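You operate a simulated robot arm through the tools that you are given. There is no shell and no other tool. Be economical: measure what you need, move in short steps, check, and stop when the job is done.

You run a simulated two-armed robot. Do the job below in one go: nothing can be reset, and whatever is moved stays where it is left.

TASK
Push the drawer of the dough table shut. Take the small pad on the right belt and put it away on the top of the drawer table. Take the small shallow pan on the right belt and put it away on the top of the end stand. Put the blue canister on the island top beside the table well away on the lower wall shelf. Take the orange pad on the island top beside the table well and put it away on the raised shelf of the side table. Pick up the open sack marked "flour" from the top of the island table with one hand, pass it to the other hand and put it on the side shelf of the pan table. Take the slate brush on the top of the island table and put it away on the top of the press table. Stack the tin labelled "carrots" from the end of the island top on top of the tin labelled "peas". Take the cream padlock on the end of the island top and put it away on the top of the dough table. Take the silver tart tin and leave it on the silver square tray. Do these in any order. Set down upright: small pad, blue canister, open sack.

Only the result counts: the job must be done as asked and must still hold three seconds after the hand-in. Knocking over, shifting, dropping, spilling or breaking anything else fails it.

THE ROBOT
Two 7-joint arms with fingered hands on one trunk, on a base that drives. Base frame: it is fixed to the floor where the robot stands at the start and does not move with it; the origin is under the middle of the robot, x ahead of it, y to its left, z up. Readings come in m, degrees, newtons and seconds.
The left shoulder is at the start at [0.07, 0.145, 1.187], the right one opposite. With the tool pointing down near the work surface each hand reaches from about 0.34 to 0.78 m from the robot's upright axis, wherever it stands, measured 20 degrees to its own side. Places, roughly: blue canister [-1.25, 1.25, 0.75]; cream padlock (5x3x9 cm) [-2.4, 2.2, 0.8]; drawer of the dough table [0.8, 0.1, 0.8]; lower wall shelf (52x15 cm) [-3.72, -0.6, 0.82]; open sack [-1, 1.5, 1]; orange pad (11x8x6 cm) [-1.2, 1.5, 0.8]; raised shelf of the side table (17x63 cm) [-2.42, 1.36, 1.28]; side shelf of the pan table (30x24 cm) [-0.2, 2.92, 0.8]; silver tart tin (6x6x3 cm) [-3.3, 3.1, 0.9]; slate brush (12x5x7 cm) [-1.3, 2.1, 0.8]; small pad (7x5x7 cm) [-0.4, -0.5, 1.1]; small shallow pan (33x26x5 cm) [-0.5, -0.7, 1.1]; square tray (18x25x3 cm) [-4.3, 0.8, 0.9]; tin [-2.25, 2, 0.75]; top of the dough table [0.8, 0.4, 0.9]; top of the drawer table [1.7, 1, 0.9]; top of the end stand [0.5, -2, 1]; top of the press table [-2.6, 3.9, 0.9]. Payload 3.5 kg a hand.
The TCP of each hand is the grasp point between the finger pads, 0.025 m short of the fingertips. In the tool frame z runs along the fingers and y along their closing line. Largest opening 0.088 m; the body of the gripper starts 0.029 m behind the TCP. The gripper is a hand of 4 fingers: y runs from the thumb to the fingers, the wrist lies at [-0.013, -0.097, -0.162] in the tool frame, and closing takes about 1.5 s.
Orientation is that of the tool frame in the base frame, as a unit quaternion [x, y, z, w]. With the fingers straight down and the wrist toward the robot, the tool's x, y and z point along [0, 1, 0], [1, 0, 0] and [0, 0, -1] of the base frame.

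THE INTERFACE
- The arms move only by the tool jog_arm. It takes "left_increments", "right_increments" or both (then of equal length, played together; a hand with none holds still); each is a list that holds one entry, the list of rows, each a list of 6 numbers: the shift along the base's x, y, z in m, then the turn, a rotation vector about the base's x, y, z in degrees. In form: [[[x, y, z, ax, ay, az], ...]]. A call has 1 to 10 rows; each row is the pose to reach, as a shift and turn from the pose commanded when the call began. "left_jaw" and "right_jaw" are, for a hand that has rows, the finger opening in m, from 0 to 0.088, set as the call begins (left out, the last holds). Rows are played at 5 a second. More than 0.05 m and 8.6 degrees between two rows, or a gripper value outside its range, and nothing of the call is played. Where a pose cannot be reached the arm comes as near as it can. A force on the tool above 40 N (or 10 N above the force at the start of the call, whichever is more), or a blocked arm, ends the call early, and 0.2 s more pass. Each finger travels about 0.045 m/s and halts on what it meets, pressing with about 28 N; the grip force reading is that of the motor and also rises with nothing between the fingers. The clock runs only during rows and for 0.2 s after the last one: add rows that repeat a pose to give the fingers time. The reply holds the time, the measured pose of the TCP, the force on the tool along the base axes, the opening and the grip force, in the units named above and with some noise, with the torque about the TCP (base axes, N m) and any sound that the robot's microphone picked up.
- Cameras (640 x 400 px; columns grow to the right, rows downward): "scene" is now at [0.115, -0.0592, 1.5012]; the picture's right is [-0.66, -0.75, 0.00], its down [-0.44, 0.39, -0.80] and it looks along [0.60, -0.53, -0.59] (base axes); focal length 214 px, centre (320, 200). "left" rides on the left gripper at [-0.064, -0.083, -0.098] in its tool frame; the picture's right is [-0.62, -0.37, 0.69], its down [0.71, -0.63, 0.30] and it looks along [0.32, 0.68, 0.65] (tool axes); focal length 265 px, centre (320, 200). "right" rides on the right gripper at [0.064, -0.083, -0.098] in its tool frame; the picture's right is [-0.62, 0.37, -0.69], its down [-0.71, -0.63, 0.30] and it looks along [-0.32, 0.68, 0.65] (tool axes); focal length 265 px, centre (320, 200). There is no depth. A picture from a camera that has moved, and an enlarged one, comes with that camera's place and axes in the base frame and with its lens.
- snapshot(camera): a new picture of that camera. It takes no simulated time.
- move_column(by): slides the trunk up (or, below 0, down) by that many m; the arms and the scene camera ride with it, the base frame stays. It gives what a move gives, with no picture.
- drive_base(legs): drives the robot by 1 to 6 legs, each [ahead, left, turn to the left] in m, m and degrees, along the robot's own axes; the way and the turn of a leg run together, so that a leg with both is an arc; at most 1.5 m and 180 degrees a leg. The arms and the cameras ride along, it lands a little off, and it stops where it bumps. It gives what a move gives.
- move_fingers(index, middle, ring, thumb_bend, thumb_turn, hand): sets how far each is bent, from 0 (flat) to 1 (curled in); at 0.3 the hand is open as for a grip, at 0.7 the pads meet at the TCP. One left out holds its place. A second passes; each finger stops where it meets its share of the squeeze, and holds until it gets a number again. A gripper value or a shape takes the hand back. It gives what a move gives, with no picture; readings hold the bend of each and the force on the fingers (four entries, about 0 where the hand has none), thumb and palm. thumb_turn goes from beside the hand (0) to across from the fingers (1), as for a grip.
- preshape(shape, hand): the hand has 4 fingers and takes this shape, open, in about a second: jaw (thumb against the fingers, like two jaws); tri (thumb and two fingers); tip (a fingertip pinch); poke (one finger out to press); point (the index stretched); flat (the hand flat); cup (the hand cupped); fist (a fist). The gripper value then closes the fingers along that shape, each until it touches; the sizes above hold for jaw. It gives what a move gives, with no picture.
- head_to(pan, tilt): turns the head with the scene camera to pan (to the left, within 86 degrees either way) and tilt (down, from -29 to 69), counted from straight ahead of the robot. It gives what a move gives.
- enlarge(camera, box): a new picture of the part [left, top, right, bottom] of that camera's present view, enlarged. It takes no simulated time.
- finish_job(): hands the job in; it is judged then, once.

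Go step by step. Nothing tells you exact positions but the pictures and the camera data: compare them with the known pose of the tool, close in by small moves and look again before you grip or let go. The budget is 525 turns and 302 pictures, counting those below and the enlarged ones. Unless the task says otherwise, let go and move clear before handing in.

The tools are called after ">>>" as a command line: name --argument value ..., lists and objects as JSON in quotes. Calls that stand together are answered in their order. jog_arm: Moves the arms, as the interface text tells. Its arguments: {"type":"object","properties":{"left_increments":{"type":"array","items":{"type":"array","items":{"type":"array","items":{"type":"number"}}}},"left_jaw":{"type":"number"},"right_increments":{"type":"array","items":{"type":"array","items":{"type":"array","items":{"type":"number"}}}},"right_jaw":{"type":"number"}},"required":[]} The other tools are called the same way: move_column (by) slides the trunk up or down; preshape (shape, hand) gives the hand a shape; move_fingers (index, middle, ring, thumb_bend, thumb_turn, hand) moves the fingers one by one; drive_base (legs) drives the base; head_to (pan, tilt) turns the head that bears the scene camera; snapshot (camera) takes a picture; enlarge (camera, box) takes an enlarged picture of a part of a camera's view; finish_job () hands the job in.

At the start:

```text
time: 0.0
left_tool_pos: [0.5699, -0.013, 1.3303]
left_tcp_rot: [0.706, 0.708, 0.0, 0.0]
left_ft_force: [0.7, -0.1, 0.4]
left_moment: [-0.02, 0.01, -0.03]
left_gripper_width: 0.0877
left_grasp_force: 0.0
left_shape: jaw
left_bend: [0.3, 0.3, 0.3, 0.3, 0.98]
left_finger forces: [0.0, 0.0, 0.1, 0.1, 0.0, 0.1]
right_tool_pos: [0.3814, -0.4101, 1.2962]
right_tcp_rot: [0.707, 0.707, 0.0, 0.0]
right_ft_force: [0.3, -0.8, -1.3]
right_moment: [-0.01, -0.01, -0.02]
right_gripper_width: 0.0877
right_grasp_force: 0.1
right_shape: jaw
right_bend: [0.3, 0.3, 0.3, 0.3, 0.98]
right_finger forces: [0.0, 0.0, 0.0, 0.1, 0.0, 0.1]
trunk travel left (down, up): [-0.75, 0.09]
robot x, y, heading: [-0.0013, -0.0024, 0.1]
head pan, tilt: [-41.5, 36.4]
```

scene: 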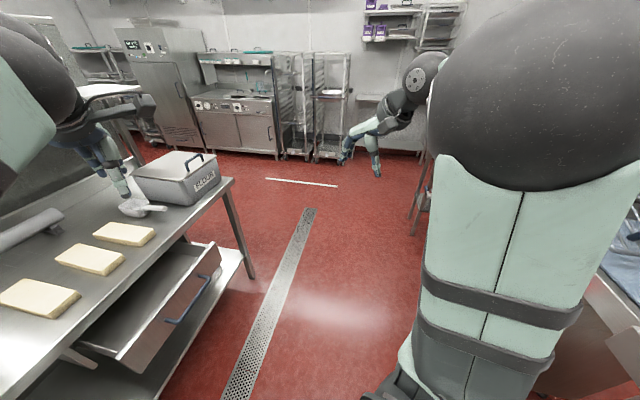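
right: 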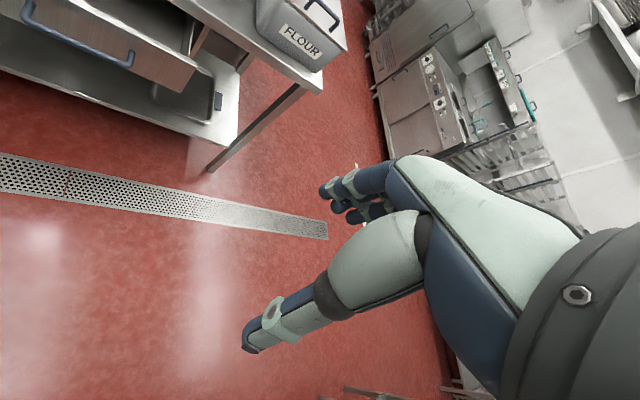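
left: 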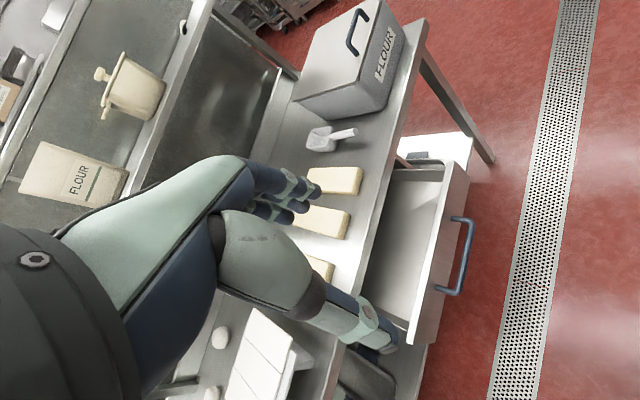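

I see the dough table ahead with its drawer open toward me. I look around first to map the room.

>>> head_to --pan 0 --tilt 45

>>> snapshot --camera "scene"

>>> head_to --pan 80 --tilt 20

>>> snapshot --camera "scene"

>>> head_to --pan -84 --tilt 30

>>> snapshot --camera "scene"

```text
time: 1.1
left_tool_pos: [0.571, -0.014, 1.3298]
left_tcp_rot: [0.707, 0.707, 0.0, -0.001]
left_ft_force: [0.7, 0.5, 0.3]
left_moment: [-0.01, 0.0, -0.02]
left_gripper_width: 0.0874
left_grasp_force: 0.0
left_shape: jaw
left_bend: [0.3, 0.3, 0.3, 0.3, 0.98]
left_finger forces: [0.0, 0.0, 0.2, 0.1, 0.0, 0.1]
right_tool_pos: [0.3826, -0.4114, 1.2962]
right_tcp_rot: [0.708, 0.707, 0.0, 0.0]
right_ft_force: [0.4, 0.3, 0.1]
right_moment: [0.03, 0.01, -0.01]
right_gripper_width: 0.0875
right_grasp_force: 0.1
right_shape: jaw
right_bend: [0.3, 0.3, 0.3, 0.3, 0.98]
right_finger forces: [0.0, 0.0, 0.0, 0.1, 0.0, 0.0]
trunk travel left (down, up): [-0.75, 0.09]
robot x, y, heading: [-0.0004, -0.0004, -0.1]
head pan, tilt: [0.0, 45.0]
```

```text
298 pictures are left
camera scene: at [0.1309, -0.0015, 1.4886], right [0.0, -1.0, 0.0], down [-0.71, 0.0, -0.71], along [0.71, 0.0, -0.71], focal length 214 px, centre (320, 200)
```

scene: 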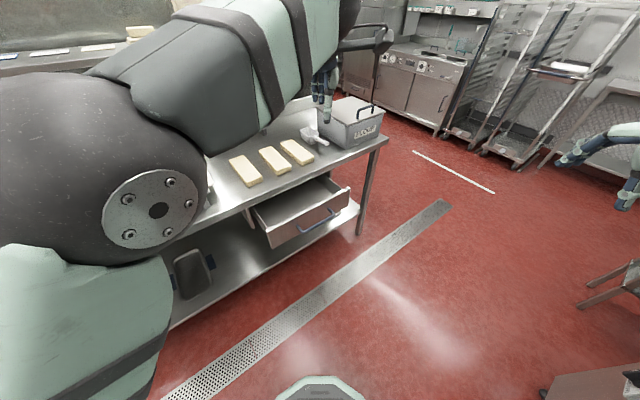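

```text
time: 2.6
left_tool_pos: [0.5696, -0.0127, 1.33]
left_tcp_rot: [0.707, 0.707, 0.0, 0.0]
left_ft_force: [0.5, -1.2, -0.2]
left_moment: [0.02, -0.02, 0.03]
left_gripper_width: 0.0877
left_grasp_force: 0.0
left_shape: jaw
left_bend: [0.3, 0.3, 0.3, 0.3, 0.98]
left_finger forces: [0.0, 0.0, 0.0, 0.0, 0.0, 0.0]
right_tool_pos: [0.3821, -0.411, 1.2966]
right_tcp_rot: [0.708, 0.707, 0.0, 0.0]
right_ft_force: [-0.3, 0.5, 0.9]
right_moment: [0.01, 0.02, -0.05]
right_gripper_width: 0.0878
right_grasp_force: 0.0
right_shape: jaw
right_bend: [0.3, 0.3, 0.3, 0.3, 0.98]
right_finger forces: [0.0, 0.0, 0.0, 0.0, 0.0, 0.0]
trunk travel left (down, up): [-0.75, 0.09]
robot x, y, heading: [-0.0014, 0.0002, -0.0]
head pan, tilt: [80.0, 20.0]
```

```text
297 pictures are left
camera scene: at [0.0659, 0.0904, 1.5273], right [0.98, -0.17, 0.0], down [-0.06, -0.34, -0.94], along [0.16, 0.93, -0.34], focal length 214 px, centre (320, 200)
```

scene: 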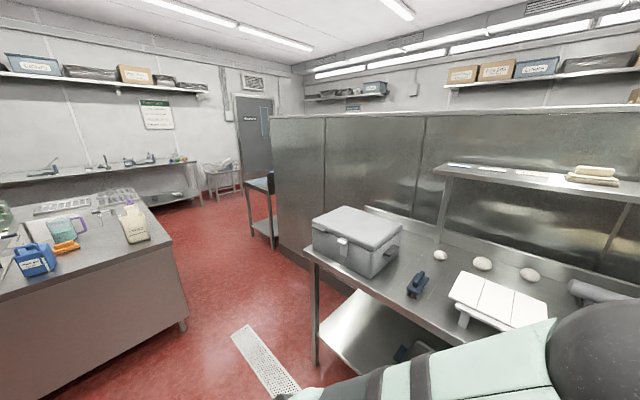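

```text
time: 5.1
left_tool_pos: [0.5695, -0.0125, 1.3302]
left_tcp_rot: [0.707, 0.707, 0.0, 0.0]
left_ft_force: [0.1, -0.1, 0.1]
left_moment: [0.03, 0.01, 0.01]
left_gripper_width: 0.0875
left_grasp_force: 0.1
left_shape: jaw
left_bend: [0.3, 0.3, 0.3, 0.3, 0.98]
left_finger forces: [0.1, 0.0, 0.0, 0.0, 0.0, 0.0]
right_tool_pos: [0.3821, -0.4114, 1.2965]
right_tcp_rot: [0.708, 0.707, 0.0, 0.001]
right_ft_force: [-1.1, 0.4, 0.6]
right_moment: [0.02, -0.01, -0.03]
right_gripper_width: 0.0878
right_grasp_force: 0.0
right_shape: jaw
right_bend: [0.3, 0.3, 0.3, 0.3, 0.98]
right_finger forces: [0.0, 0.0, 0.0, 0.0, 0.1, 0.0]
trunk travel left (down, up): [-0.75, 0.09]
robot x, y, heading: [0.0035, -0.0002, -0.1]
head pan, tilt: [-84.0, 30.0]
```

```text
296 pictures are left
camera scene: at [0.0591, -0.0913, 1.5112], right [-0.99, -0.1, 0.0], down [-0.05, 0.5, -0.87], along [0.09, -0.86, -0.5], focal length 214 px, centre (320, 200)
```

scene: 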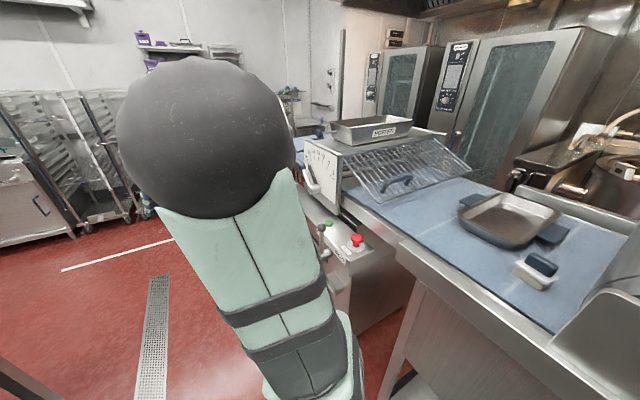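

The room seems turned about 36° from the base frame, and the drawer front faces me at an angle. I enlarge the drawer to measure it.

>>> head_to --pan -5 --tilt 45

>>> enlarge --camera "scene" --box '[140, 120, 420, 295]'

```text
time: 6.6
left_tool_pos: [0.5713, -0.0123, 1.331]
left_tcp_rot: [0.707, 0.707, 0.0, -0.001]
left_ft_force: [0.0, -0.2, 0.6]
left_moment: [0.05, 0.02, -0.04]
left_gripper_width: 0.0877
left_grasp_force: 0.2
left_shape: jaw
left_bend: [0.3, 0.3, 0.3, 0.3, 0.98]
left_finger forces: [0.1, 0.0, 0.0, 0.0, 0.0, 0.0]
right_tool_pos: [0.382, -0.4116, 1.2958]
right_tcp_rot: [0.708, 0.707, 0.0, 0.0]
right_ft_force: [0.8, -0.4, -0.1]
right_moment: [0.04, 0.0, 0.01]
right_gripper_width: 0.0877
right_grasp_force: 0.0
right_shape: jaw
right_bend: [0.3, 0.3, 0.3, 0.3, 0.98]
right_finger forces: [0.0, 0.0, 0.0, 0.1, 0.0, 0.0]
trunk travel left (down, up): [-0.75, 0.09]
robot x, y, heading: [0.0001, -0.003, 0.0]
head pan, tilt: [-5.0, 45.0]
```

```text
2.29 times, centred on (280, 208) of scene
camera zoom: at [0.1306, -0.0085, 1.4886], right [-0.09, -1.0, 0.0], down [-0.7, 0.06, -0.71], along [0.7, -0.06, -0.71], focal length 490 px, centre (411, 183)
```

zoom: 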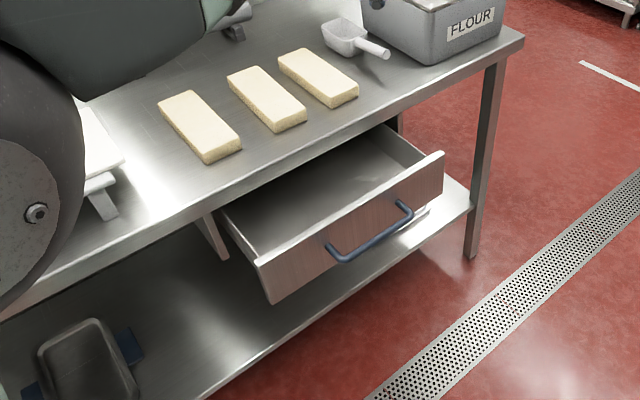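

The drawer front stands about 13 cm out, centred near (0.73, 0.03, 0.79), to be pushed along (0.81, 0.59). I drive to face it squarely.

>>> drive_base --legs '[[0.12, -0.1, 0], [0, 0, 36]]'

>>> preshape --hand "right" --shape "fist"

>>> head_to --pan -15 --tilt 45

>>> snapshot --camera "scene"

```text
time: 9.7
left_tool_pos: [0.5901, 0.2239, 1.331]
left_tcp_rot: [0.454, 0.891, -0.001, 0.0]
left_ft_force: [0.2, 0.6, 0.1]
left_moment: [-0.01, 0.01, 0.0]
left_gripper_width: 0.0878
left_grasp_force: 0.0
left_shape: jaw
left_bend: [0.3, 0.3, 0.3, 0.3, 0.98]
left_finger forces: [0.1, 0.0, 0.1, 0.0, 0.1, 0.0]
right_tool_pos: [0.6702, -0.2109, 1.2951]
right_tcp_rot: [0.455, 0.891, -0.001, 0.0]
right_ft_force: [0.3, 0.0, -0.4]
right_moment: [-0.02, -0.01, 0.01]
right_gripper_width: 0.0875
right_grasp_force: 0.0
right_shape: jaw
right_bend: [0.3, 0.3, 0.3, 0.3, 0.98]
right_finger forces: [0.0, 0.0, 0.0, 0.1, 0.0, 0.0]
trunk travel left (down, up): [-0.75, 0.09]
robot x, y, heading: [0.1208, -0.1009, 36.1]
head pan, tilt: [-5.0, 45.0]
```

```text
time: 10.6
left_tool_pos: [0.5901, 0.2221, 1.3296]
left_tcp_rot: [0.455, 0.891, 0.0, 0.0]
left_ft_force: [0.4, 0.5, 0.3]
left_moment: [0.0, 0.0, -0.02]
left_gripper_width: 0.0874
left_grasp_force: 0.1
left_shape: jaw
left_bend: [0.3, 0.3, 0.3, 0.3, 0.98]
left_finger forces: [0.1, 0.0, 0.0, 0.0, 0.1, 0.1]
right_tool_pos: [0.6708, -0.2091, 1.2963]
right_tcp_rot: [0.455, 0.89, 0.0, 0.0]
right_ft_force: [0.8, 0.3, -0.3]
right_moment: [0.01, 0.01, -0.01]
right_gripper_width: 0.0
right_grasp_force: 0.0
right_shape: fist
right_bend: [1.0, 1.0, 1.0, 0.86, 0.85]
right_finger forces: [0.0, 0.1, 0.0, 0.0, 0.1, 0.0]
trunk travel left (down, up): [-0.75, 0.09]
robot x, y, heading: [0.118, -0.1023, 35.7]
head pan, tilt: [-5.0, 45.0]
```

```text
time: 11.4
left_tool_pos: [0.5896, 0.223, 1.3297]
left_tcp_rot: [0.455, 0.891, -0.001, 0.001]
left_ft_force: [-0.3, 0.6, 0.2]
left_moment: [0.0, -0.04, 0.01]
left_gripper_width: 0.0875
left_grasp_force: 0.0
left_shape: jaw
left_bend: [0.3, 0.3, 0.3, 0.3, 0.98]
left_finger forces: [0.0, 0.0, 0.1, 0.0, 0.1, 0.1]
right_tool_pos: [0.6702, -0.2099, 1.2951]
right_tcp_rot: [0.455, 0.89, 0.0, 0.0]
right_ft_force: [0.2, -0.6, 0.5]
right_moment: [-0.05, -0.01, 0.01]
right_gripper_width: 0.0001
right_grasp_force: 0.0
right_shape: fist
right_bend: [1.0, 1.0, 1.0, 0.86, 0.85]
right_finger forces: [0.0, 0.1, 0.0, 0.1, 0.0, 0.1]
trunk travel left (down, up): [-0.75, 0.09]
robot x, y, heading: [0.1191, -0.1003, 36.1]
head pan, tilt: [-15.0, 45.0]
```

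```text
294 pictures are left
camera scene: at [0.2363, -0.0435, 1.4886], right [0.36, -0.93, 0.0], down [-0.66, -0.25, -0.71], along [0.66, 0.25, -0.71], focal length 214 px, centre (320, 200)
```

scene: 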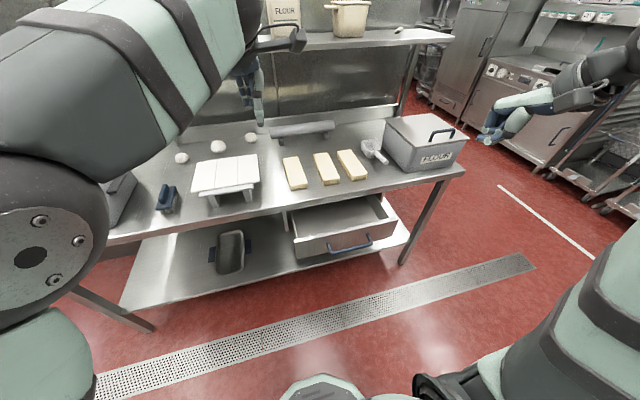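

Now I bring the right fist down in front of the drawer handle, fingers pointing forward.

>>> jog_arm --right_increments '[[[-0.008, 0.0144, -0.045, 4.7, -6.47, 0], [-0.016, 0.0288, -0.09, 9.4, -12.9, 0], [-0.024, 0.0432, -0.135, 14.1, -19.4, 0], [-0.032, 0.0576, -0.18, 18.8, -25.9, 0], [-0.04, 0.072, -0.225, 23.5, -32.4, 0], [-0.048, 0.0864, -0.27, 28.2, -38.8, 0], [-0.056, 0.1008, -0.315, 32.9, -45.3, 0], [-0.064, 0.1152, -0.36, 37.6, -51.8, 0], [-0.072, 0.1296, -0.405, 42.3, -58.2, 0], [-0.08, 0.144, -0.45, 47, -64.7, 0]]]'

>>> snapshot --camera "scene"

```text
time: 13.6
left_tool_pos: [0.589, 0.2282, 1.3293]
left_tcp_rot: [0.454, 0.891, -0.001, 0.001]
left_ft_force: [-0.3, 0.2, -0.5]
left_moment: [-0.03, 0.0, 0.01]
left_gripper_width: 0.0875
left_grasp_force: 0.2
left_shape: jaw
left_bend: [0.3, 0.3, 0.3, 0.3, 0.98]
left_finger forces: [0.0, 0.1, 0.1, 0.0, 0.1, 0.0]
right_tool_pos: [0.5906, -0.065, 0.8492]
right_tcp_rot: [0.347, 0.683, 0.572, 0.293]
right_ft_force: [0.0, -0.1, 0.1]
right_moment: [0.01, -0.03, -0.01]
right_gripper_width: 0.0
right_grasp_force: 0.0
right_shape: fist
right_bend: [1.0, 1.0, 1.0, 0.86, 0.85]
right_finger forces: [0.0, 0.1, 0.0, 0.0, 0.0, 0.1]
right hand out of reach, approached as far as the arm can: row 4, 5, 6
trunk travel left (down, up): [-0.75, 0.09]
robot x, y, heading: [0.1203, -0.1038, 36.0]
head pan, tilt: [-15.0, 45.0]
```

```text
293 pictures are left
camera scene: at [0.2356, -0.0385, 1.4886], right [0.36, -0.93, 0.0], down [-0.66, -0.26, -0.71], along [0.66, 0.25, -0.71], focal length 214 px, centre (320, 200)
```

scene: 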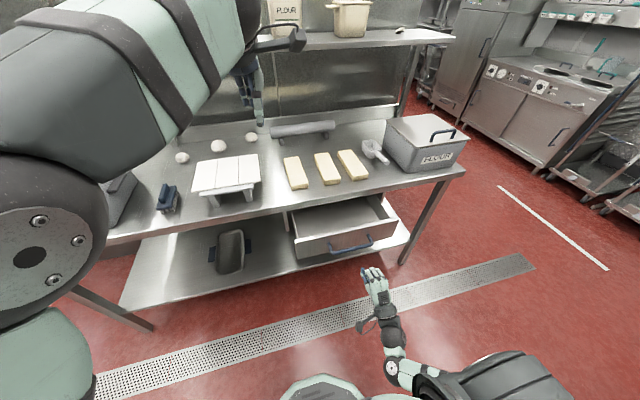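

The fist lines up with the handle. I lower it slightly and push forward.

>>> jog_arm --right_increments '[[[0.016, 0.012, -0.02, 0, 0, 0], [0.032, 0.024, -0.04, 0, 0, 0], [0.05, 0.036, -0.055, 0, 0, 0], [0.073, 0.053, -0.055, 0, 0, 0], [0.097, 0.071, -0.055, 0, 0, 0], [0.121, 0.088, -0.055, 0, 0, 0], [0.145, 0.105, -0.055, 0, 0, 0]]]'

>>> snapshot --camera "scene"

```text
time: 15.2
left_tool_pos: [0.5891, 0.2234, 1.3301]
left_tcp_rot: [0.455, 0.89, -0.001, 0.001]
left_ft_force: [-0.5, -1.1, 0.0]
left_moment: [0.02, 0.01, 0.0]
left_gripper_width: 0.0876
left_grasp_force: 0.2
left_shape: jaw
left_bend: [0.3, 0.3, 0.3, 0.3, 0.98]
left_finger forces: [0.0, 0.0, 0.0, 0.0, 0.1, 0.0]
right_tool_pos: [0.6601, -0.0659, 0.8748]
right_tcp_rot: [0.347, 0.684, 0.573, 0.29]
right_ft_force: [0.2, 0.0, 0.1]
right_moment: [0.0, -0.01, -0.01]
right_gripper_width: 0.0
right_grasp_force: 0.1
right_shape: fist
right_bend: [1.0, 1.0, 1.0, 0.86, 0.85]
right_finger forces: [0.1, 0.0, 0.0, 0.0, 0.0, 0.1]
right hand out of reach, approached as far as the arm can: row 1, 2, 3, 4, 5, 6, 7
trunk travel left (down, up): [-0.75, 0.09]
robot x, y, heading: [0.1203, -0.1, 35.8]
head pan, tilt: [-15.0, 45.0]
```

```text
292 pictures are left
camera scene: at [0.2364, -0.0434, 1.4886], right [0.36, -0.93, 0.0], down [-0.66, -0.25, -0.71], along [0.66, 0.25, -0.71], focal length 214 px, centre (320, 200)
```

scene: 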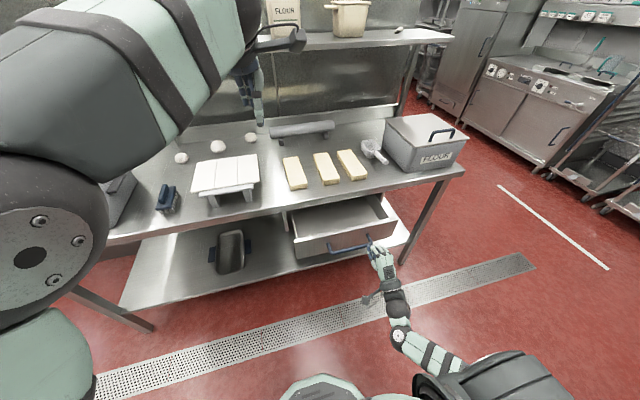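

The arm ran out of reach downward; I lower the trunk, then continue.

>>> move_column --by -0.2

>>> jog_arm --right_increments '[[[0, 0, 0, 0, 0, 0]]]'

```text
time: 17.3
left_tool_pos: [0.5897, 0.2232, 1.13]
left_tcp_rot: [0.455, 0.89, 0.0, 0.0]
left_ft_force: [1.0, 0.3, -0.3]
left_moment: [0.01, -0.01, 0.0]
left_gripper_width: 0.0876
left_grasp_force: 0.0
left_shape: jaw
left_bend: [0.3, 0.3, 0.3, 0.3, 0.98]
left_finger forces: [0.0, 0.1, 0.1, 0.0, 0.1, 0.0]
right_tool_pos: [0.6603, -0.068, 0.6761]
right_tcp_rot: [0.347, 0.684, 0.572, 0.29]
right_ft_force: [0.5, -0.2, 0.5]
right_moment: [0.02, 0.0, 0.01]
right_gripper_width: 0.0003
right_grasp_force: 0.1
right_shape: fist
right_bend: [1.0, 1.0, 1.0, 0.86, 0.85]
right_finger forces: [0.0, 0.0, 0.1, 0.0, 0.0, 0.0]
trunk travel left (down, up): [-0.55, 0.29]
robot x, y, heading: [0.1211, -0.1038, 35.8]
head pan, tilt: [-15.0, 45.0]
```

```text
time: 17.7
left_tool_pos: [0.5897, 0.2227, 1.13]
left_tcp_rot: [0.455, 0.89, 0.0, -0.001]
left_ft_force: [-0.4, -0.2, -0.1]
left_moment: [0.0, 0.01, 0.0]
left_gripper_width: 0.0873
left_grasp_force: 0.0
left_shape: jaw
left_bend: [0.3, 0.3, 0.3, 0.3, 0.98]
left_finger forces: [0.0, 0.1, 0.1, 0.0, 0.0, 0.0]
right_tool_pos: [0.6604, -0.0677, 0.6762]
right_tcp_rot: [0.349, 0.683, 0.572, 0.291]
right_ft_force: [0.4, -0.8, 0.2]
right_moment: [0.02, 0.02, 0.01]
right_gripper_width: 0.0001
right_grasp_force: 0.0
right_shape: fist
right_bend: [1.0, 1.0, 1.0, 0.86, 0.85]
right_finger forces: [0.0, 0.0, 0.1, 0.0, 0.0, 0.0]
trunk travel left (down, up): [-0.55, 0.29]
robot x, y, heading: [0.1207, -0.0961, 36.2]
head pan, tilt: [-15.0, 45.0]
```

>>> jog_arm --right_increments '[[[-0.032, 0.0015, 0, 0, 0, 0], [-0.064, 0.003, 0.02, 0, 0, 0], [-0.064, 0.003, 0.07, 0, 0, 0], [-0.064, 0.003, 0.115, 0, 0, 0], [-0.024, 0.032, 0.115, 0, 0, 0], [0.0, 0.05, 0.115, 0, 0, 0]]]'

>>> snapshot --camera "scene"

```text
time: 19.1
left_tool_pos: [0.5901, 0.223, 1.1303]
left_tcp_rot: [0.455, 0.891, 0.0, -0.001]
left_ft_force: [0.1, 0.7, -0.4]
left_moment: [-0.01, 0.02, -0.04]
left_gripper_width: 0.0874
left_grasp_force: 0.0
left_shape: jaw
left_bend: [0.3, 0.3, 0.3, 0.3, 0.98]
left_finger forces: [0.1, 0.0, 0.0, 0.1, 0.0, 0.0]
right_tool_pos: [0.6597, -0.0164, 0.7916]
right_tcp_rot: [0.348, 0.683, 0.572, 0.291]
right_ft_force: [-0.4, -0.2, 0.9]
right_moment: [-0.03, -0.01, -0.07]
right_gripper_width: 0.0002
right_grasp_force: 0.0
right_shape: fist
right_bend: [1.0, 1.0, 1.0, 0.86, 0.85]
right_finger forces: [0.0, 0.0, 0.1, 0.0, 0.0, 0.1]
trunk travel left (down, up): [-0.55, 0.29]
robot x, y, heading: [0.1247, -0.0982, 35.8]
head pan, tilt: [-15.0, 45.0]
```

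```text
291 pictures are left
camera scene: at [0.2355, -0.0434, 1.2887], right [0.36, -0.93, 0.0], down [-0.66, -0.25, -0.71], along [0.66, 0.25, -0.71], focal length 214 px, centre (320, 200)
```

scene: 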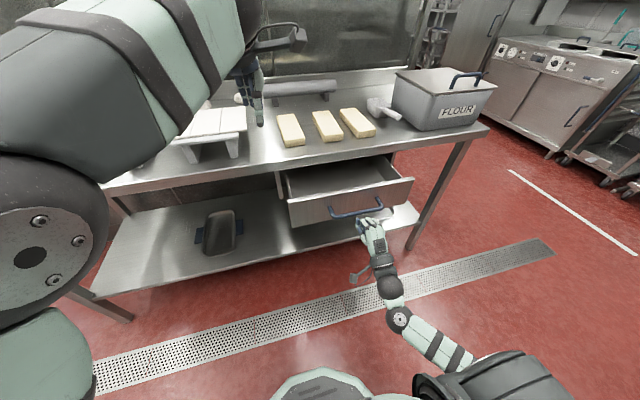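

The fist is just at the handle; I push on.

>>> jog_arm --right_increments '[[[0.024, 0.018, 0, 0, 0, 0], [0.048, 0.035, 0, 0, 0, 0], [0.073, 0.053, 0, 0, 0, 0], [0.097, 0.071, 0, 0, 0, 0], [0.121, 0.088, 0, 0, 0, 0], [0.145, 0.105, 0, 0, 0, 0], [0.17, 0.123, 0, 0, 0, 0]]]'

>>> snapshot --camera "scene"

```text
time: 20.7
left_tool_pos: [0.5893, 0.222, 1.131]
left_tcp_rot: [0.455, 0.89, 0.0, 0.001]
left_ft_force: [0.4, 0.0, 0.4]
left_moment: [0.01, -0.01, 0.01]
left_gripper_width: 0.0876
left_grasp_force: 0.0
left_shape: jaw
left_bend: [0.3, 0.3, 0.3, 0.3, 0.98]
left_finger forces: [0.0, 0.0, 0.0, 0.1, 0.0, 0.0]
right_tool_pos: [0.7019, -0.0375, 0.7991]
right_tcp_rot: [0.347, 0.683, 0.573, 0.29]
right_ft_force: [-0.3, -0.5, 0.7]
right_moment: [0.0, 0.01, 0.02]
right_gripper_width: 0.0
right_grasp_force: 0.2
right_shape: fist
right_bend: [1.0, 1.0, 1.0, 0.87, 0.85]
right_finger forces: [0.1, 0.1, 0.0, 0.0, 1.4, 0.0]
right hand out of reach, approached as far as the arm can: row 1, 2, 3, 4, 5, 6, 7
trunk travel left (down, up): [-0.55, 0.29]
robot x, y, heading: [0.1212, -0.1003, 35.8]
head pan, tilt: [-15.0, 45.0]
```

```text
290 pictures are left
camera scene: at [0.236, -0.0437, 1.2886], right [0.36, -0.93, 0.0], down [-0.66, -0.25, -0.71], along [0.66, 0.25, -0.71], focal length 214 px, centre (320, 200)
```

scene: 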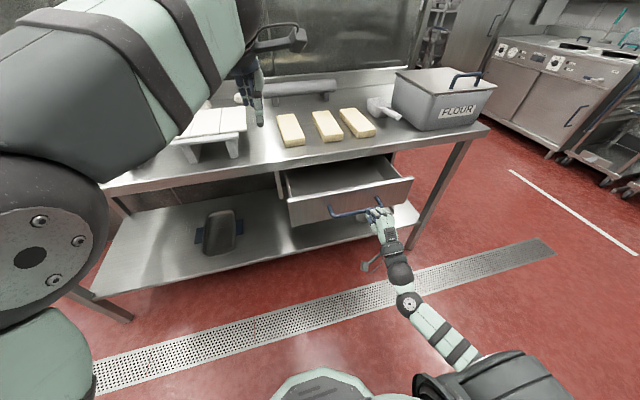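

The arm is at its reach; I'll push by driving the base forward a little.

>>> drive_base --legs '[[0.1, 0.02, 0]]'

>>> snapshot --camera "scene"

```text
time: 21.9
left_tool_pos: [0.6586, 0.2984, 1.1305]
left_tcp_rot: [0.453, 0.892, -0.001, -0.001]
left_ft_force: [-0.1, 0.3, -0.2]
left_moment: [0.03, -0.01, 0.0]
left_gripper_width: 0.0875
left_grasp_force: 0.0
left_shape: jaw
left_bend: [0.3, 0.3, 0.3, 0.3, 0.98]
left_finger forces: [0.1, 0.1, 0.0, 0.0, 0.1, 0.1]
right_tool_pos: [0.7708, 0.0379, 0.7989]
right_tcp_rot: [0.347, 0.684, 0.572, 0.29]
right_ft_force: [0.1, -0.3, -1.5]
right_moment: [0.02, 0.0, -0.02]
right_gripper_width: 0.0
right_grasp_force: 0.1
right_shape: fist
right_bend: [1.0, 1.0, 1.0, 0.86, 0.85]
right_finger forces: [0.0, 0.0, 0.0, 0.1, 0.0, 0.0]
trunk travel left (down, up): [-0.55, 0.29]
robot x, y, heading: [0.19, -0.0232, 36.1]
head pan, tilt: [-15.0, 45.0]
```

```text
289 pictures are left
camera scene: at [0.3059, 0.0318, 1.2886], right [0.36, -0.93, 0.0], down [-0.66, -0.25, -0.71], along [0.66, 0.25, -0.71], focal length 214 px, centre (320, 200)
```

scene: 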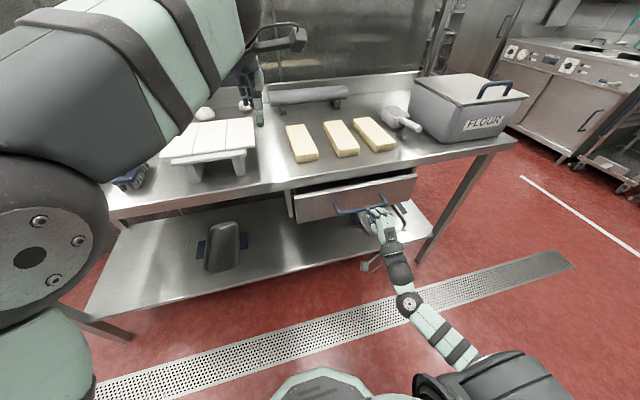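

Pushing works and the drawer is nearly in. A few more centimetres.

>>> drive_base --legs '[[0.05, 0, 0]]'

>>> enlarge --camera "scene" --box '[250, 120, 450, 260]'

```text
time: 22.8
left_tool_pos: [0.6852, 0.3164, 1.1316]
left_tcp_rot: [0.455, 0.891, 0.001, 0.001]
left_ft_force: [-0.1, 0.9, -0.6]
left_moment: [0.01, -0.02, -0.03]
left_gripper_width: 0.0875
left_grasp_force: 0.0
left_shape: jaw
left_bend: [0.3, 0.3, 0.3, 0.3, 0.98]
left_finger forces: [0.0, 0.1, 0.0, 0.0, 0.0, 0.1]
right_tool_pos: [0.7944, 0.0541, 0.799]
right_tcp_rot: [0.348, 0.681, 0.575, 0.291]
right_ft_force: [-14.2, -11.0, 2.3]
right_moment: [0.06, -0.04, 0.31]
right_gripper_width: 0.0
right_grasp_force: 0.0
right_shape: fist
right_bend: [1.0, 1.0, 1.0, 0.93, 0.83]
right_finger forces: [0.0, 0.1, 0.0, 0.0, 21.4, 0.0]
trunk travel left (down, up): [-0.55, 0.29]
robot x, y, heading: [0.2223, -0.0041, 35.6]
head pan, tilt: [-15.0, 45.0]
stopped in leg 1: the force on the tool passed its limit at 95 N (the readings are from after the stop); the commanded pose is now the measured one
```

```text
2.86 times, centred on (350, 190) of scene
camera zoom: at [0.3321, 0.0499, 1.2891], right [0.36, -0.93, 0.0], down [-0.66, -0.25, -0.71], along [0.66, 0.25, -0.71], focal length 613 px, centre (234, 229)
```

zoom: 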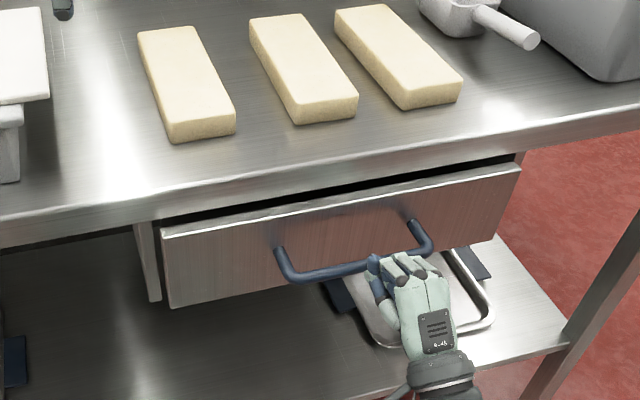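

The 95 N stop suggests the drawer hit home. I back off and check.

>>> drive_base --legs '[[-0.2, 0, 0]]'

>>> enlarge --camera "scene" --box '[250, 120, 450, 260]'

>>> snapshot --camera "right"

```text
time: 24.4
left_tool_pos: [0.526, 0.2031, 1.1305]
left_tcp_rot: [0.454, 0.891, -0.001, 0.0]
left_ft_force: [-1.1, 0.0, 0.7]
left_moment: [0.01, -0.02, 0.0]
left_gripper_width: 0.0873
left_grasp_force: 0.1
left_shape: jaw
left_bend: [0.3, 0.3, 0.3, 0.3, 0.98]
left_finger forces: [0.0, 0.0, 0.1, 0.0, 0.1, 0.0]
right_tool_pos: [0.6366, -0.0597, 0.7975]
right_tcp_rot: [0.347, 0.682, 0.575, 0.29]
right_ft_force: [0.0, -0.8, 0.4]
right_moment: [-0.01, -0.03, -0.02]
right_gripper_width: 0.0001
right_grasp_force: 0.0
right_shape: fist
right_bend: [1.0, 1.0, 1.0, 0.86, 0.85]
right_finger forces: [0.1, 0.1, 0.0, 0.0, 0.1, 0.0]
trunk travel left (down, up): [-0.55, 0.29]
robot x, y, heading: [0.0589, -0.122, 35.8]
head pan, tilt: [-15.0, 45.0]
```

```text
2.86 times, centred on (350, 190) of scene
camera zoom: at [0.1734, -0.0645, 1.2887], right [0.36, -0.93, 0.0], down [-0.66, -0.25, -0.71], along [0.66, 0.25, -0.71], focal length 613 px, centre (234, 229)
```

zoom: 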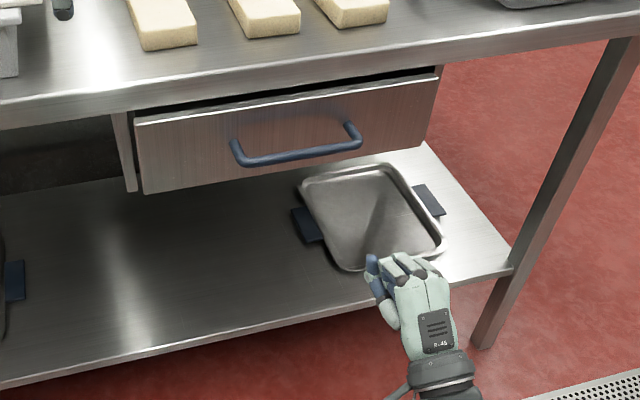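

```text
286 pictures are left
camera right: at [0.5087, -0.0722, 0.7316], right [-0.13, -0.87, 0.48], down [0.57, -0.46, -0.68], along [0.81, 0.19, 0.56], focal length 265 px, centre (320, 200)
```

right: 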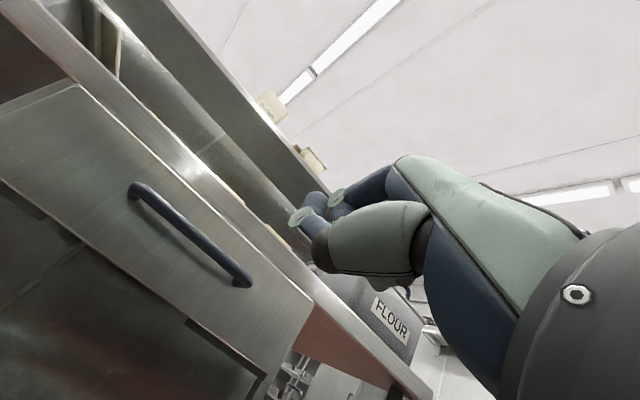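

The drawer is shut. I raise the trunk and bring the right hand back to a neutral downward pose.

>>> move_column --by 0.2

>>> jog_arm --right_increments '[[[-0.02, -0.015, 0.03, -4.7, 6.47, 0], [-0.04, -0.03, 0.06, -9.4, 12.9, 0], [-0.06, -0.045, 0.09, -14.1, 19.4, 0], [-0.07, -0.06, 0.12, -18.8, 25.9, 0], [-0.07, -0.06, 0.15, -23.5, 32.4, 0], [-0.07, -0.06, 0.18, -28.2, 38.8, 0], [-0.07, -0.06, 0.21, -32.9, 45.3, 0], [-0.07, -0.06, 0.24, -37.6, 51.8, 0], [-0.07, -0.06, 0.27, -42.3, 58.2, 0], [-0.07, -0.06, 0.3, -47, 64.7, 0]]]'

>>> preshape --hand "right" --shape "jaw"

>>> head_to --pan -60 --tilt 25

>>> snapshot --camera "scene"

>>> head_to --pan 60 --tilt 25

>>> snapshot --camera "scene"

```text
time: 26.6
left_tool_pos: [0.5261, 0.2031, 1.3296]
left_tcp_rot: [0.453, 0.891, 0.0, 0.0]
left_ft_force: [0.5, -0.6, -0.5]
left_moment: [-0.01, 0.02, 0.02]
left_gripper_width: 0.0877
left_grasp_force: 0.1
left_shape: jaw
left_bend: [0.3, 0.3, 0.3, 0.3, 0.98]
left_finger forces: [0.0, 0.0, 0.1, 0.0, 0.1, 0.0]
right_tool_pos: [0.6367, -0.0582, 0.9969]
right_tcp_rot: [0.348, 0.682, 0.574, 0.29]
right_ft_force: [-0.1, 0.3, 0.6]
right_moment: [0.01, 0.03, 0.02]
right_gripper_width: 0.0
right_grasp_force: 0.0
right_shape: fist
right_bend: [1.0, 1.0, 1.0, 0.86, 0.85]
right_finger forces: [0.1, 0.0, 0.1, 0.0, 0.1, 0.0]
trunk travel left (down, up): [-0.75, 0.09]
robot x, y, heading: [0.0584, -0.1174, 36.2]
head pan, tilt: [-15.0, 45.0]
```

```text
time: 28.8
left_tool_pos: [0.5259, 0.2048, 1.329]
left_tcp_rot: [0.453, 0.892, -0.001, 0.001]
left_ft_force: [-0.2, -0.6, -0.6]
left_moment: [0.0, 0.01, 0.01]
left_gripper_width: 0.0875
left_grasp_force: 0.1
left_shape: jaw
left_bend: [0.3, 0.3, 0.3, 0.3, 0.98]
left_finger forces: [0.0, 0.0, 0.0, 0.0, 0.1, 0.1]
right_tool_pos: [0.5741, -0.1064, 1.2921]
right_tcp_rot: [0.456, 0.89, 0.0, -0.002]
right_ft_force: [0.8, 0.7, 0.0]
right_moment: [-0.01, 0.04, -0.01]
right_gripper_width: 0.0
right_grasp_force: 0.1
right_shape: fist
right_bend: [1.0, 1.0, 1.0, 0.86, 0.85]
right_finger forces: [0.1, 0.1, 0.0, 0.0, 0.0, 0.0]
right hand out of reach, approached as far as the arm can: row 3, 4, 5, 6, 10
trunk travel left (down, up): [-0.75, 0.09]
robot x, y, heading: [0.0531, -0.1243, 35.9]
head pan, tilt: [-15.0, 45.0]
```

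```text
time: 29.7
left_tool_pos: [0.5272, 0.2021, 1.3299]
left_tcp_rot: [0.453, 0.891, -0.001, -0.001]
left_ft_force: [0.0, -0.8, -0.2]
left_moment: [0.01, 0.0, 0.0]
left_gripper_width: 0.0878
left_grasp_force: 0.1
left_shape: jaw
left_bend: [0.3, 0.3, 0.3, 0.3, 0.98]
left_finger forces: [0.0, 0.0, 0.0, 0.0, 0.0, 0.1]
right_tool_pos: [0.5738, -0.1077, 1.2908]
right_tcp_rot: [0.455, 0.89, 0.002, -0.002]
right_ft_force: [-0.1, -1.0, 0.1]
right_moment: [-0.01, -0.02, -0.05]
right_gripper_width: 0.0874
right_grasp_force: 0.0
right_shape: jaw
right_bend: [0.3, 0.3, 0.3, 0.3, 0.97]
right_finger forces: [0.0, 0.1, 0.1, 0.1, 0.0, 0.0]
trunk travel left (down, up): [-0.75, 0.09]
robot x, y, heading: [0.0599, -0.1238, 35.7]
head pan, tilt: [-15.0, 45.0]
```

```text
time: 30.8
left_tool_pos: [0.5258, 0.2042, 1.3307]
left_tcp_rot: [0.454, 0.891, -0.001, 0.0]
left_ft_force: [-0.2, 0.0, -0.1]
left_moment: [0.01, 0.01, 0.04]
left_gripper_width: 0.0878
left_grasp_force: 0.1
left_shape: jaw
left_bend: [0.3, 0.3, 0.3, 0.3, 0.98]
left_finger forces: [0.0, 0.0, 0.0, 0.0, 0.0, 0.1]
right_tool_pos: [0.5742, -0.107, 1.2921]
right_tcp_rot: [0.455, 0.891, 0.001, -0.002]
right_ft_force: [-0.1, 0.2, 0.4]
right_moment: [-0.03, 0.05, 0.03]
right_gripper_width: 0.0873
right_grasp_force: 0.0
right_shape: jaw
right_bend: [0.3, 0.3, 0.3, 0.3, 0.97]
right_finger forces: [0.0, 0.1, 0.0, 0.0, 0.0, 0.1]
trunk travel left (down, up): [-0.75, 0.09]
robot x, y, heading: [0.0597, -0.121, 36.2]
head pan, tilt: [-60.0, 25.0]
```

```text
285 pictures are left
camera scene: at [0.1822, -0.1307, 1.5191], right [-0.41, -0.91, 0.0], down [-0.39, 0.17, -0.91], along [0.83, -0.37, -0.42], focal length 214 px, centre (320, 200)
```

scene: 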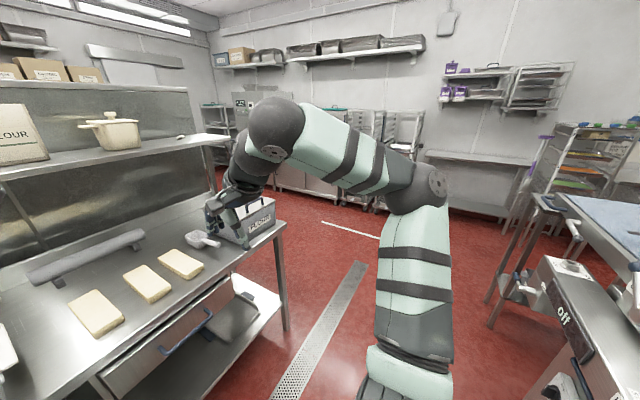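

```text
time: 32.8
left_tool_pos: [0.5263, 0.2033, 1.33]
left_tcp_rot: [0.454, 0.891, -0.001, -0.001]
left_ft_force: [-0.2, -0.4, -0.3]
left_moment: [0.0, 0.02, -0.04]
left_gripper_width: 0.0877
left_grasp_force: 0.1
left_shape: jaw
left_bend: [0.3, 0.3, 0.3, 0.3, 0.98]
left_finger forces: [0.0, 0.0, 0.0, 0.0, 0.0, 0.1]
right_tool_pos: [0.575, -0.1073, 1.2923]
right_tcp_rot: [0.455, 0.891, 0.002, -0.002]
right_ft_force: [-0.2, -0.3, 0.2]
right_moment: [0.03, -0.02, -0.01]
right_gripper_width: 0.0873
right_grasp_force: 0.0
right_shape: jaw
right_bend: [0.3, 0.3, 0.3, 0.3, 0.97]
right_finger forces: [0.1, 0.0, 0.0, 0.0, 0.1, 0.1]
trunk travel left (down, up): [-0.75, 0.09]
robot x, y, heading: [0.0581, -0.1219, 35.8]
head pan, tilt: [60.0, 25.0]
```

```text
284 pictures are left
camera scene: at [0.0885, -0.0016, 1.5192], right [0.99, 0.1, 0.0], down [0.04, -0.42, -0.91], along [-0.09, 0.9, -0.42], focal length 214 px, centre (320, 200)
```

scene: 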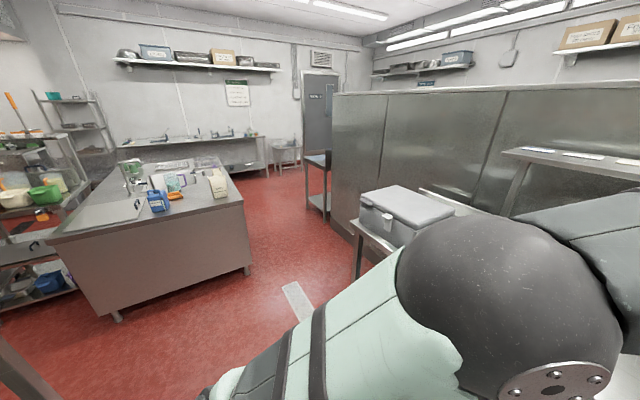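

I now go for the small pad on the belt: shift a bit toward the dough table for clearance, turn around to face the belt.

>>> drive_base --legs '[[0.08, 0, 0], [0, 0, 90], [0, 0, 90]]'

>>> head_to --pan 10 --tilt 40

>>> snapshot --camera "scene"

```text
time: 41.5
left_tool_pos: [-0.3568, -0.3833, 1.3295]
left_tcp_rot: [0.884, -0.467, 0.001, 0.0]
left_ft_force: [-0.5, 0.4, -0.2]
left_moment: [-0.01, -0.01, 0.01]
left_gripper_width: 0.0881
left_grasp_force: 0.1
left_shape: jaw
left_bend: [0.3, 0.3, 0.3, 0.3, 0.98]
left_finger forces: [0.1, 0.0, 0.1, 0.0, 0.0, 0.0]
right_tool_pos: [-0.3927, -0.0719, 1.2916]
right_tcp_rot: [0.883, -0.469, 0.002, 0.002]
right_ft_force: [0.2, 0.2, -0.4]
right_moment: [0.0, 0.01, -0.03]
right_gripper_width: 0.0878
right_grasp_force: 0.1
right_shape: jaw
right_bend: [0.3, 0.3, 0.3, 0.3, 0.97]
right_finger forces: [0.1, 0.1, 0.0, 0.1, 0.1, 0.1]
trunk travel left (down, up): [-0.75, 0.09]
robot x, y, heading: [0.1213, -0.0767, -145.8]
head pan, tilt: [60.0, 25.0]
```

```text
time: 42.6
left_tool_pos: [-0.3564, -0.3851, 1.3284]
left_tcp_rot: [0.884, -0.467, 0.001, -0.001]
left_ft_force: [0.0, 0.0, -0.1]
left_moment: [-0.01, 0.03, -0.01]
left_gripper_width: 0.0881
left_grasp_force: 0.0
left_shape: jaw
left_bend: [0.3, 0.3, 0.3, 0.3, 0.98]
left_finger forces: [0.0, 0.1, 0.1, 0.0, 0.0, 0.0]
right_tool_pos: [-0.3938, -0.0729, 1.2915]
right_tcp_rot: [0.883, -0.469, 0.002, 0.003]
right_ft_force: [-0.4, -1.4, 0.4]
right_moment: [0.03, -0.02, 0.01]
right_gripper_width: 0.0877
right_grasp_force: 0.0
right_shape: jaw
right_bend: [0.3, 0.3, 0.3, 0.3, 0.97]
right_finger forces: [0.1, 0.1, 0.0, 0.0, 0.1, 0.0]
trunk travel left (down, up): [-0.75, 0.09]
robot x, y, heading: [0.1226, -0.0758, -145.6]
head pan, tilt: [10.0, 40.0]
```

```text
283 pictures are left
camera scene: at [0.0193, -0.1633, 1.4959], right [-0.7, 0.72, 0.0], down [0.46, 0.45, -0.77], along [-0.55, -0.53, -0.64], focal length 214 px, centre (320, 200)
```

scene: 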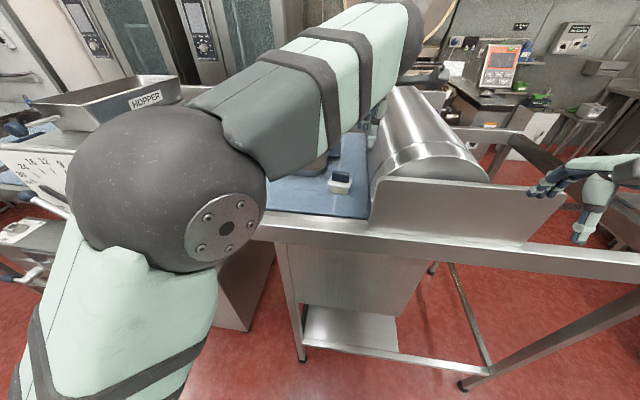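

>>> drive_base --legs '[[0.1, 0, 0]]'

>>> snapshot --camera "left"

>>> enlarge --camera "scene" --box '[220, 100, 420, 240]'

```text
time: 43.8
left_tool_pos: [-0.4354, -0.4385, 1.3323]
left_tcp_rot: [0.884, -0.467, -0.002, 0.001]
left_ft_force: [-0.1, 1.0, -0.5]
left_moment: [-0.02, 0.02, 0.01]
left_gripper_width: 0.0876
left_grasp_force: 0.2
left_shape: jaw
left_bend: [0.3, 0.3, 0.3, 0.3, 0.98]
left_finger forces: [0.0, 0.0, 0.0, 0.1, 0.0, 0.0]
right_tool_pos: [-0.4716, -0.1276, 1.2937]
right_tcp_rot: [0.884, -0.468, 0.0, 0.004]
right_ft_force: [0.3, 0.4, 0.0]
right_moment: [-0.02, 0.01, 0.04]
right_gripper_width: 0.0881
right_grasp_force: 0.0
right_shape: jaw
right_bend: [0.3, 0.3, 0.3, 0.3, 0.97]
right_finger forces: [0.1, 0.0, 0.0, 0.0, 0.0, 0.0]
trunk travel left (down, up): [-0.75, 0.09]
robot x, y, heading: [0.0432, -0.1309, -145.7]
head pan, tilt: [10.0, 40.0]
```

```text
282 pictures are left
camera left: at [-0.4012, -0.3386, 1.4305], right [-0.05, 0.72, -0.69], down [0.92, -0.23, -0.31], along [-0.38, -0.65, -0.65], focal length 265 px, centre (320, 200)
```

left: 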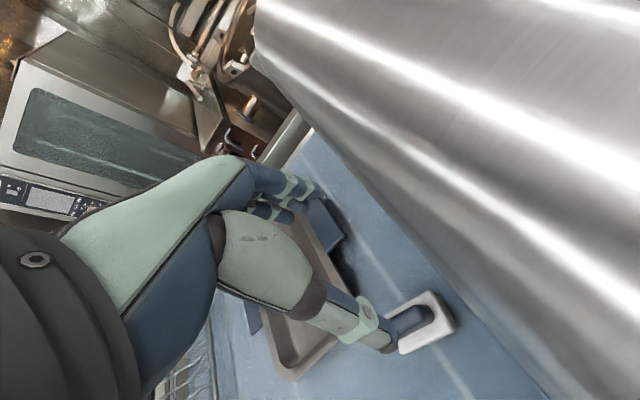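

```text
2.86 times, centred on (320, 170) of scene
camera zoom: at [-0.0585, -0.2166, 1.4964], right [-0.7, 0.72, 0.0], down [0.46, 0.45, -0.77], along [-0.55, -0.54, -0.64], focal length 613 px, centre (320, 286)
```

zoom: 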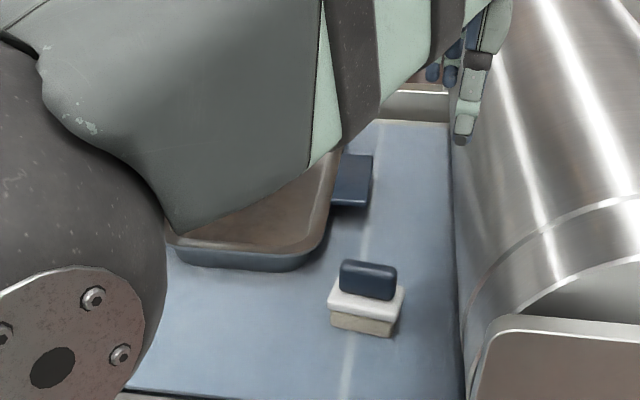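

The pad has a blue ridge handle across the closing line; it sits near (-0.395, -0.487), top about z 1.14. I move the left hand above it and check.

>>> jog_arm --left_increments '[[[0.02, -0.024, -0.03, 0, 0, 0], [0.04, -0.048, -0.06, 0, 0, 0], [0.04, -0.048, -0.1, 0, 0, 0]]]'

>>> snapshot --camera "left"

>>> enlarge --camera "scene" --box '[220, 100, 420, 240]'

```text
time: 44.6
left_tool_pos: [-0.4011, -0.4897, 1.2284]
left_tcp_rot: [0.884, -0.467, 0.0, -0.001]
left_ft_force: [-1.0, 0.3, 0.1]
left_moment: [0.03, -0.01, 0.0]
left_gripper_width: 0.0878
left_grasp_force: 0.0
left_shape: jaw
left_bend: [0.3, 0.3, 0.3, 0.3, 0.98]
left_finger forces: [0.0, 0.0, 0.0, 0.1, 0.1, 0.0]
right_tool_pos: [-0.4794, -0.1309, 1.2901]
right_tcp_rot: [0.883, -0.47, 0.002, 0.001]
right_ft_force: [0.8, 0.0, 0.4]
right_moment: [0.0, -0.03, -0.02]
right_gripper_width: 0.0879
right_grasp_force: 0.1
right_shape: jaw
right_bend: [0.3, 0.3, 0.3, 0.29, 0.97]
right_finger forces: [0.0, 0.0, 0.0, 0.0, 0.8, 0.0]
trunk travel left (down, up): [-0.75, 0.09]
robot x, y, heading: [0.0425, -0.1251, -146.0]
head pan, tilt: [10.0, 40.0]
```

```text
280 pictures are left
camera left: at [-0.3685, -0.3895, 1.3263], right [-0.04, 0.72, -0.69], down [0.92, -0.24, -0.3], along [-0.38, -0.65, -0.66], focal length 265 px, centre (320, 200)
```

left: 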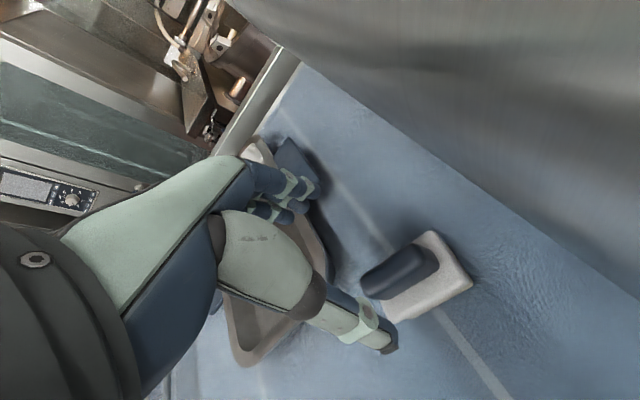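

```text
2.86 times, centred on (320, 170) of scene
camera zoom: at [-0.0673, -0.2205, 1.4955], right [-0.7, 0.72, 0.0], down [0.46, 0.45, -0.76], along [-0.55, -0.53, -0.64], focal length 613 px, centre (320, 286)
```

zoom: 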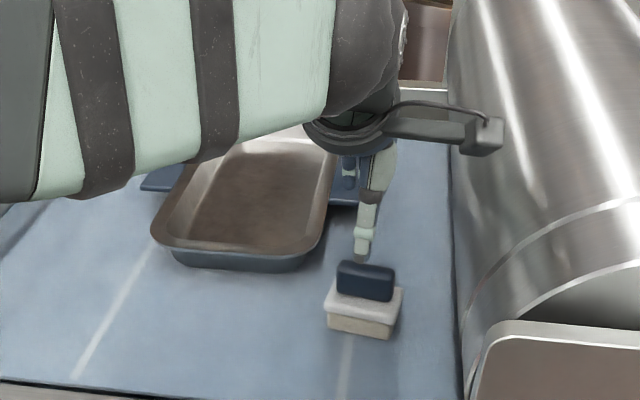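

The left hand is right above the ridge. The right hand felt something on its thumb, so I check its view before moving on.

>>> snapshot --camera "right"

>>> snapshot --camera "scene"

```text
278 pictures are left
camera right: at [-0.3751, -0.1357, 1.3883], right [-0.66, 0.31, 0.69], down [0.12, 0.94, -0.31], along [-0.75, -0.12, -0.66], focal length 265 px, centre (320, 200)
```

right: 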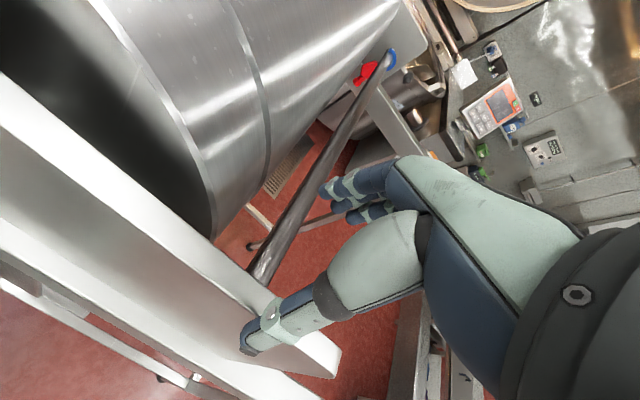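

```text
277 pictures are left
camera scene: at [-0.0673, -0.2205, 1.4955], right [-0.7, 0.72, 0.0], down [0.46, 0.45, -0.76], along [-0.55, -0.53, -0.64], focal length 214 px, centre (320, 200)
```

scene: 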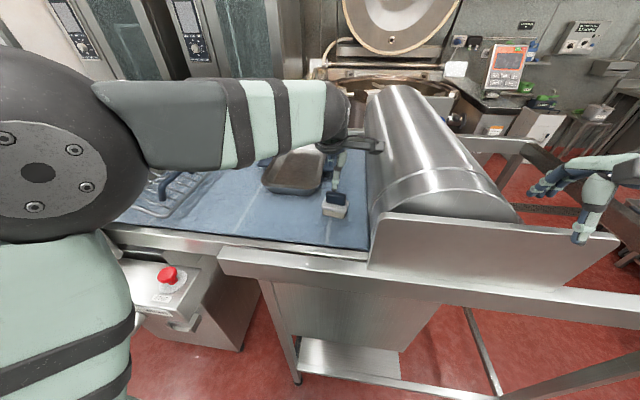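

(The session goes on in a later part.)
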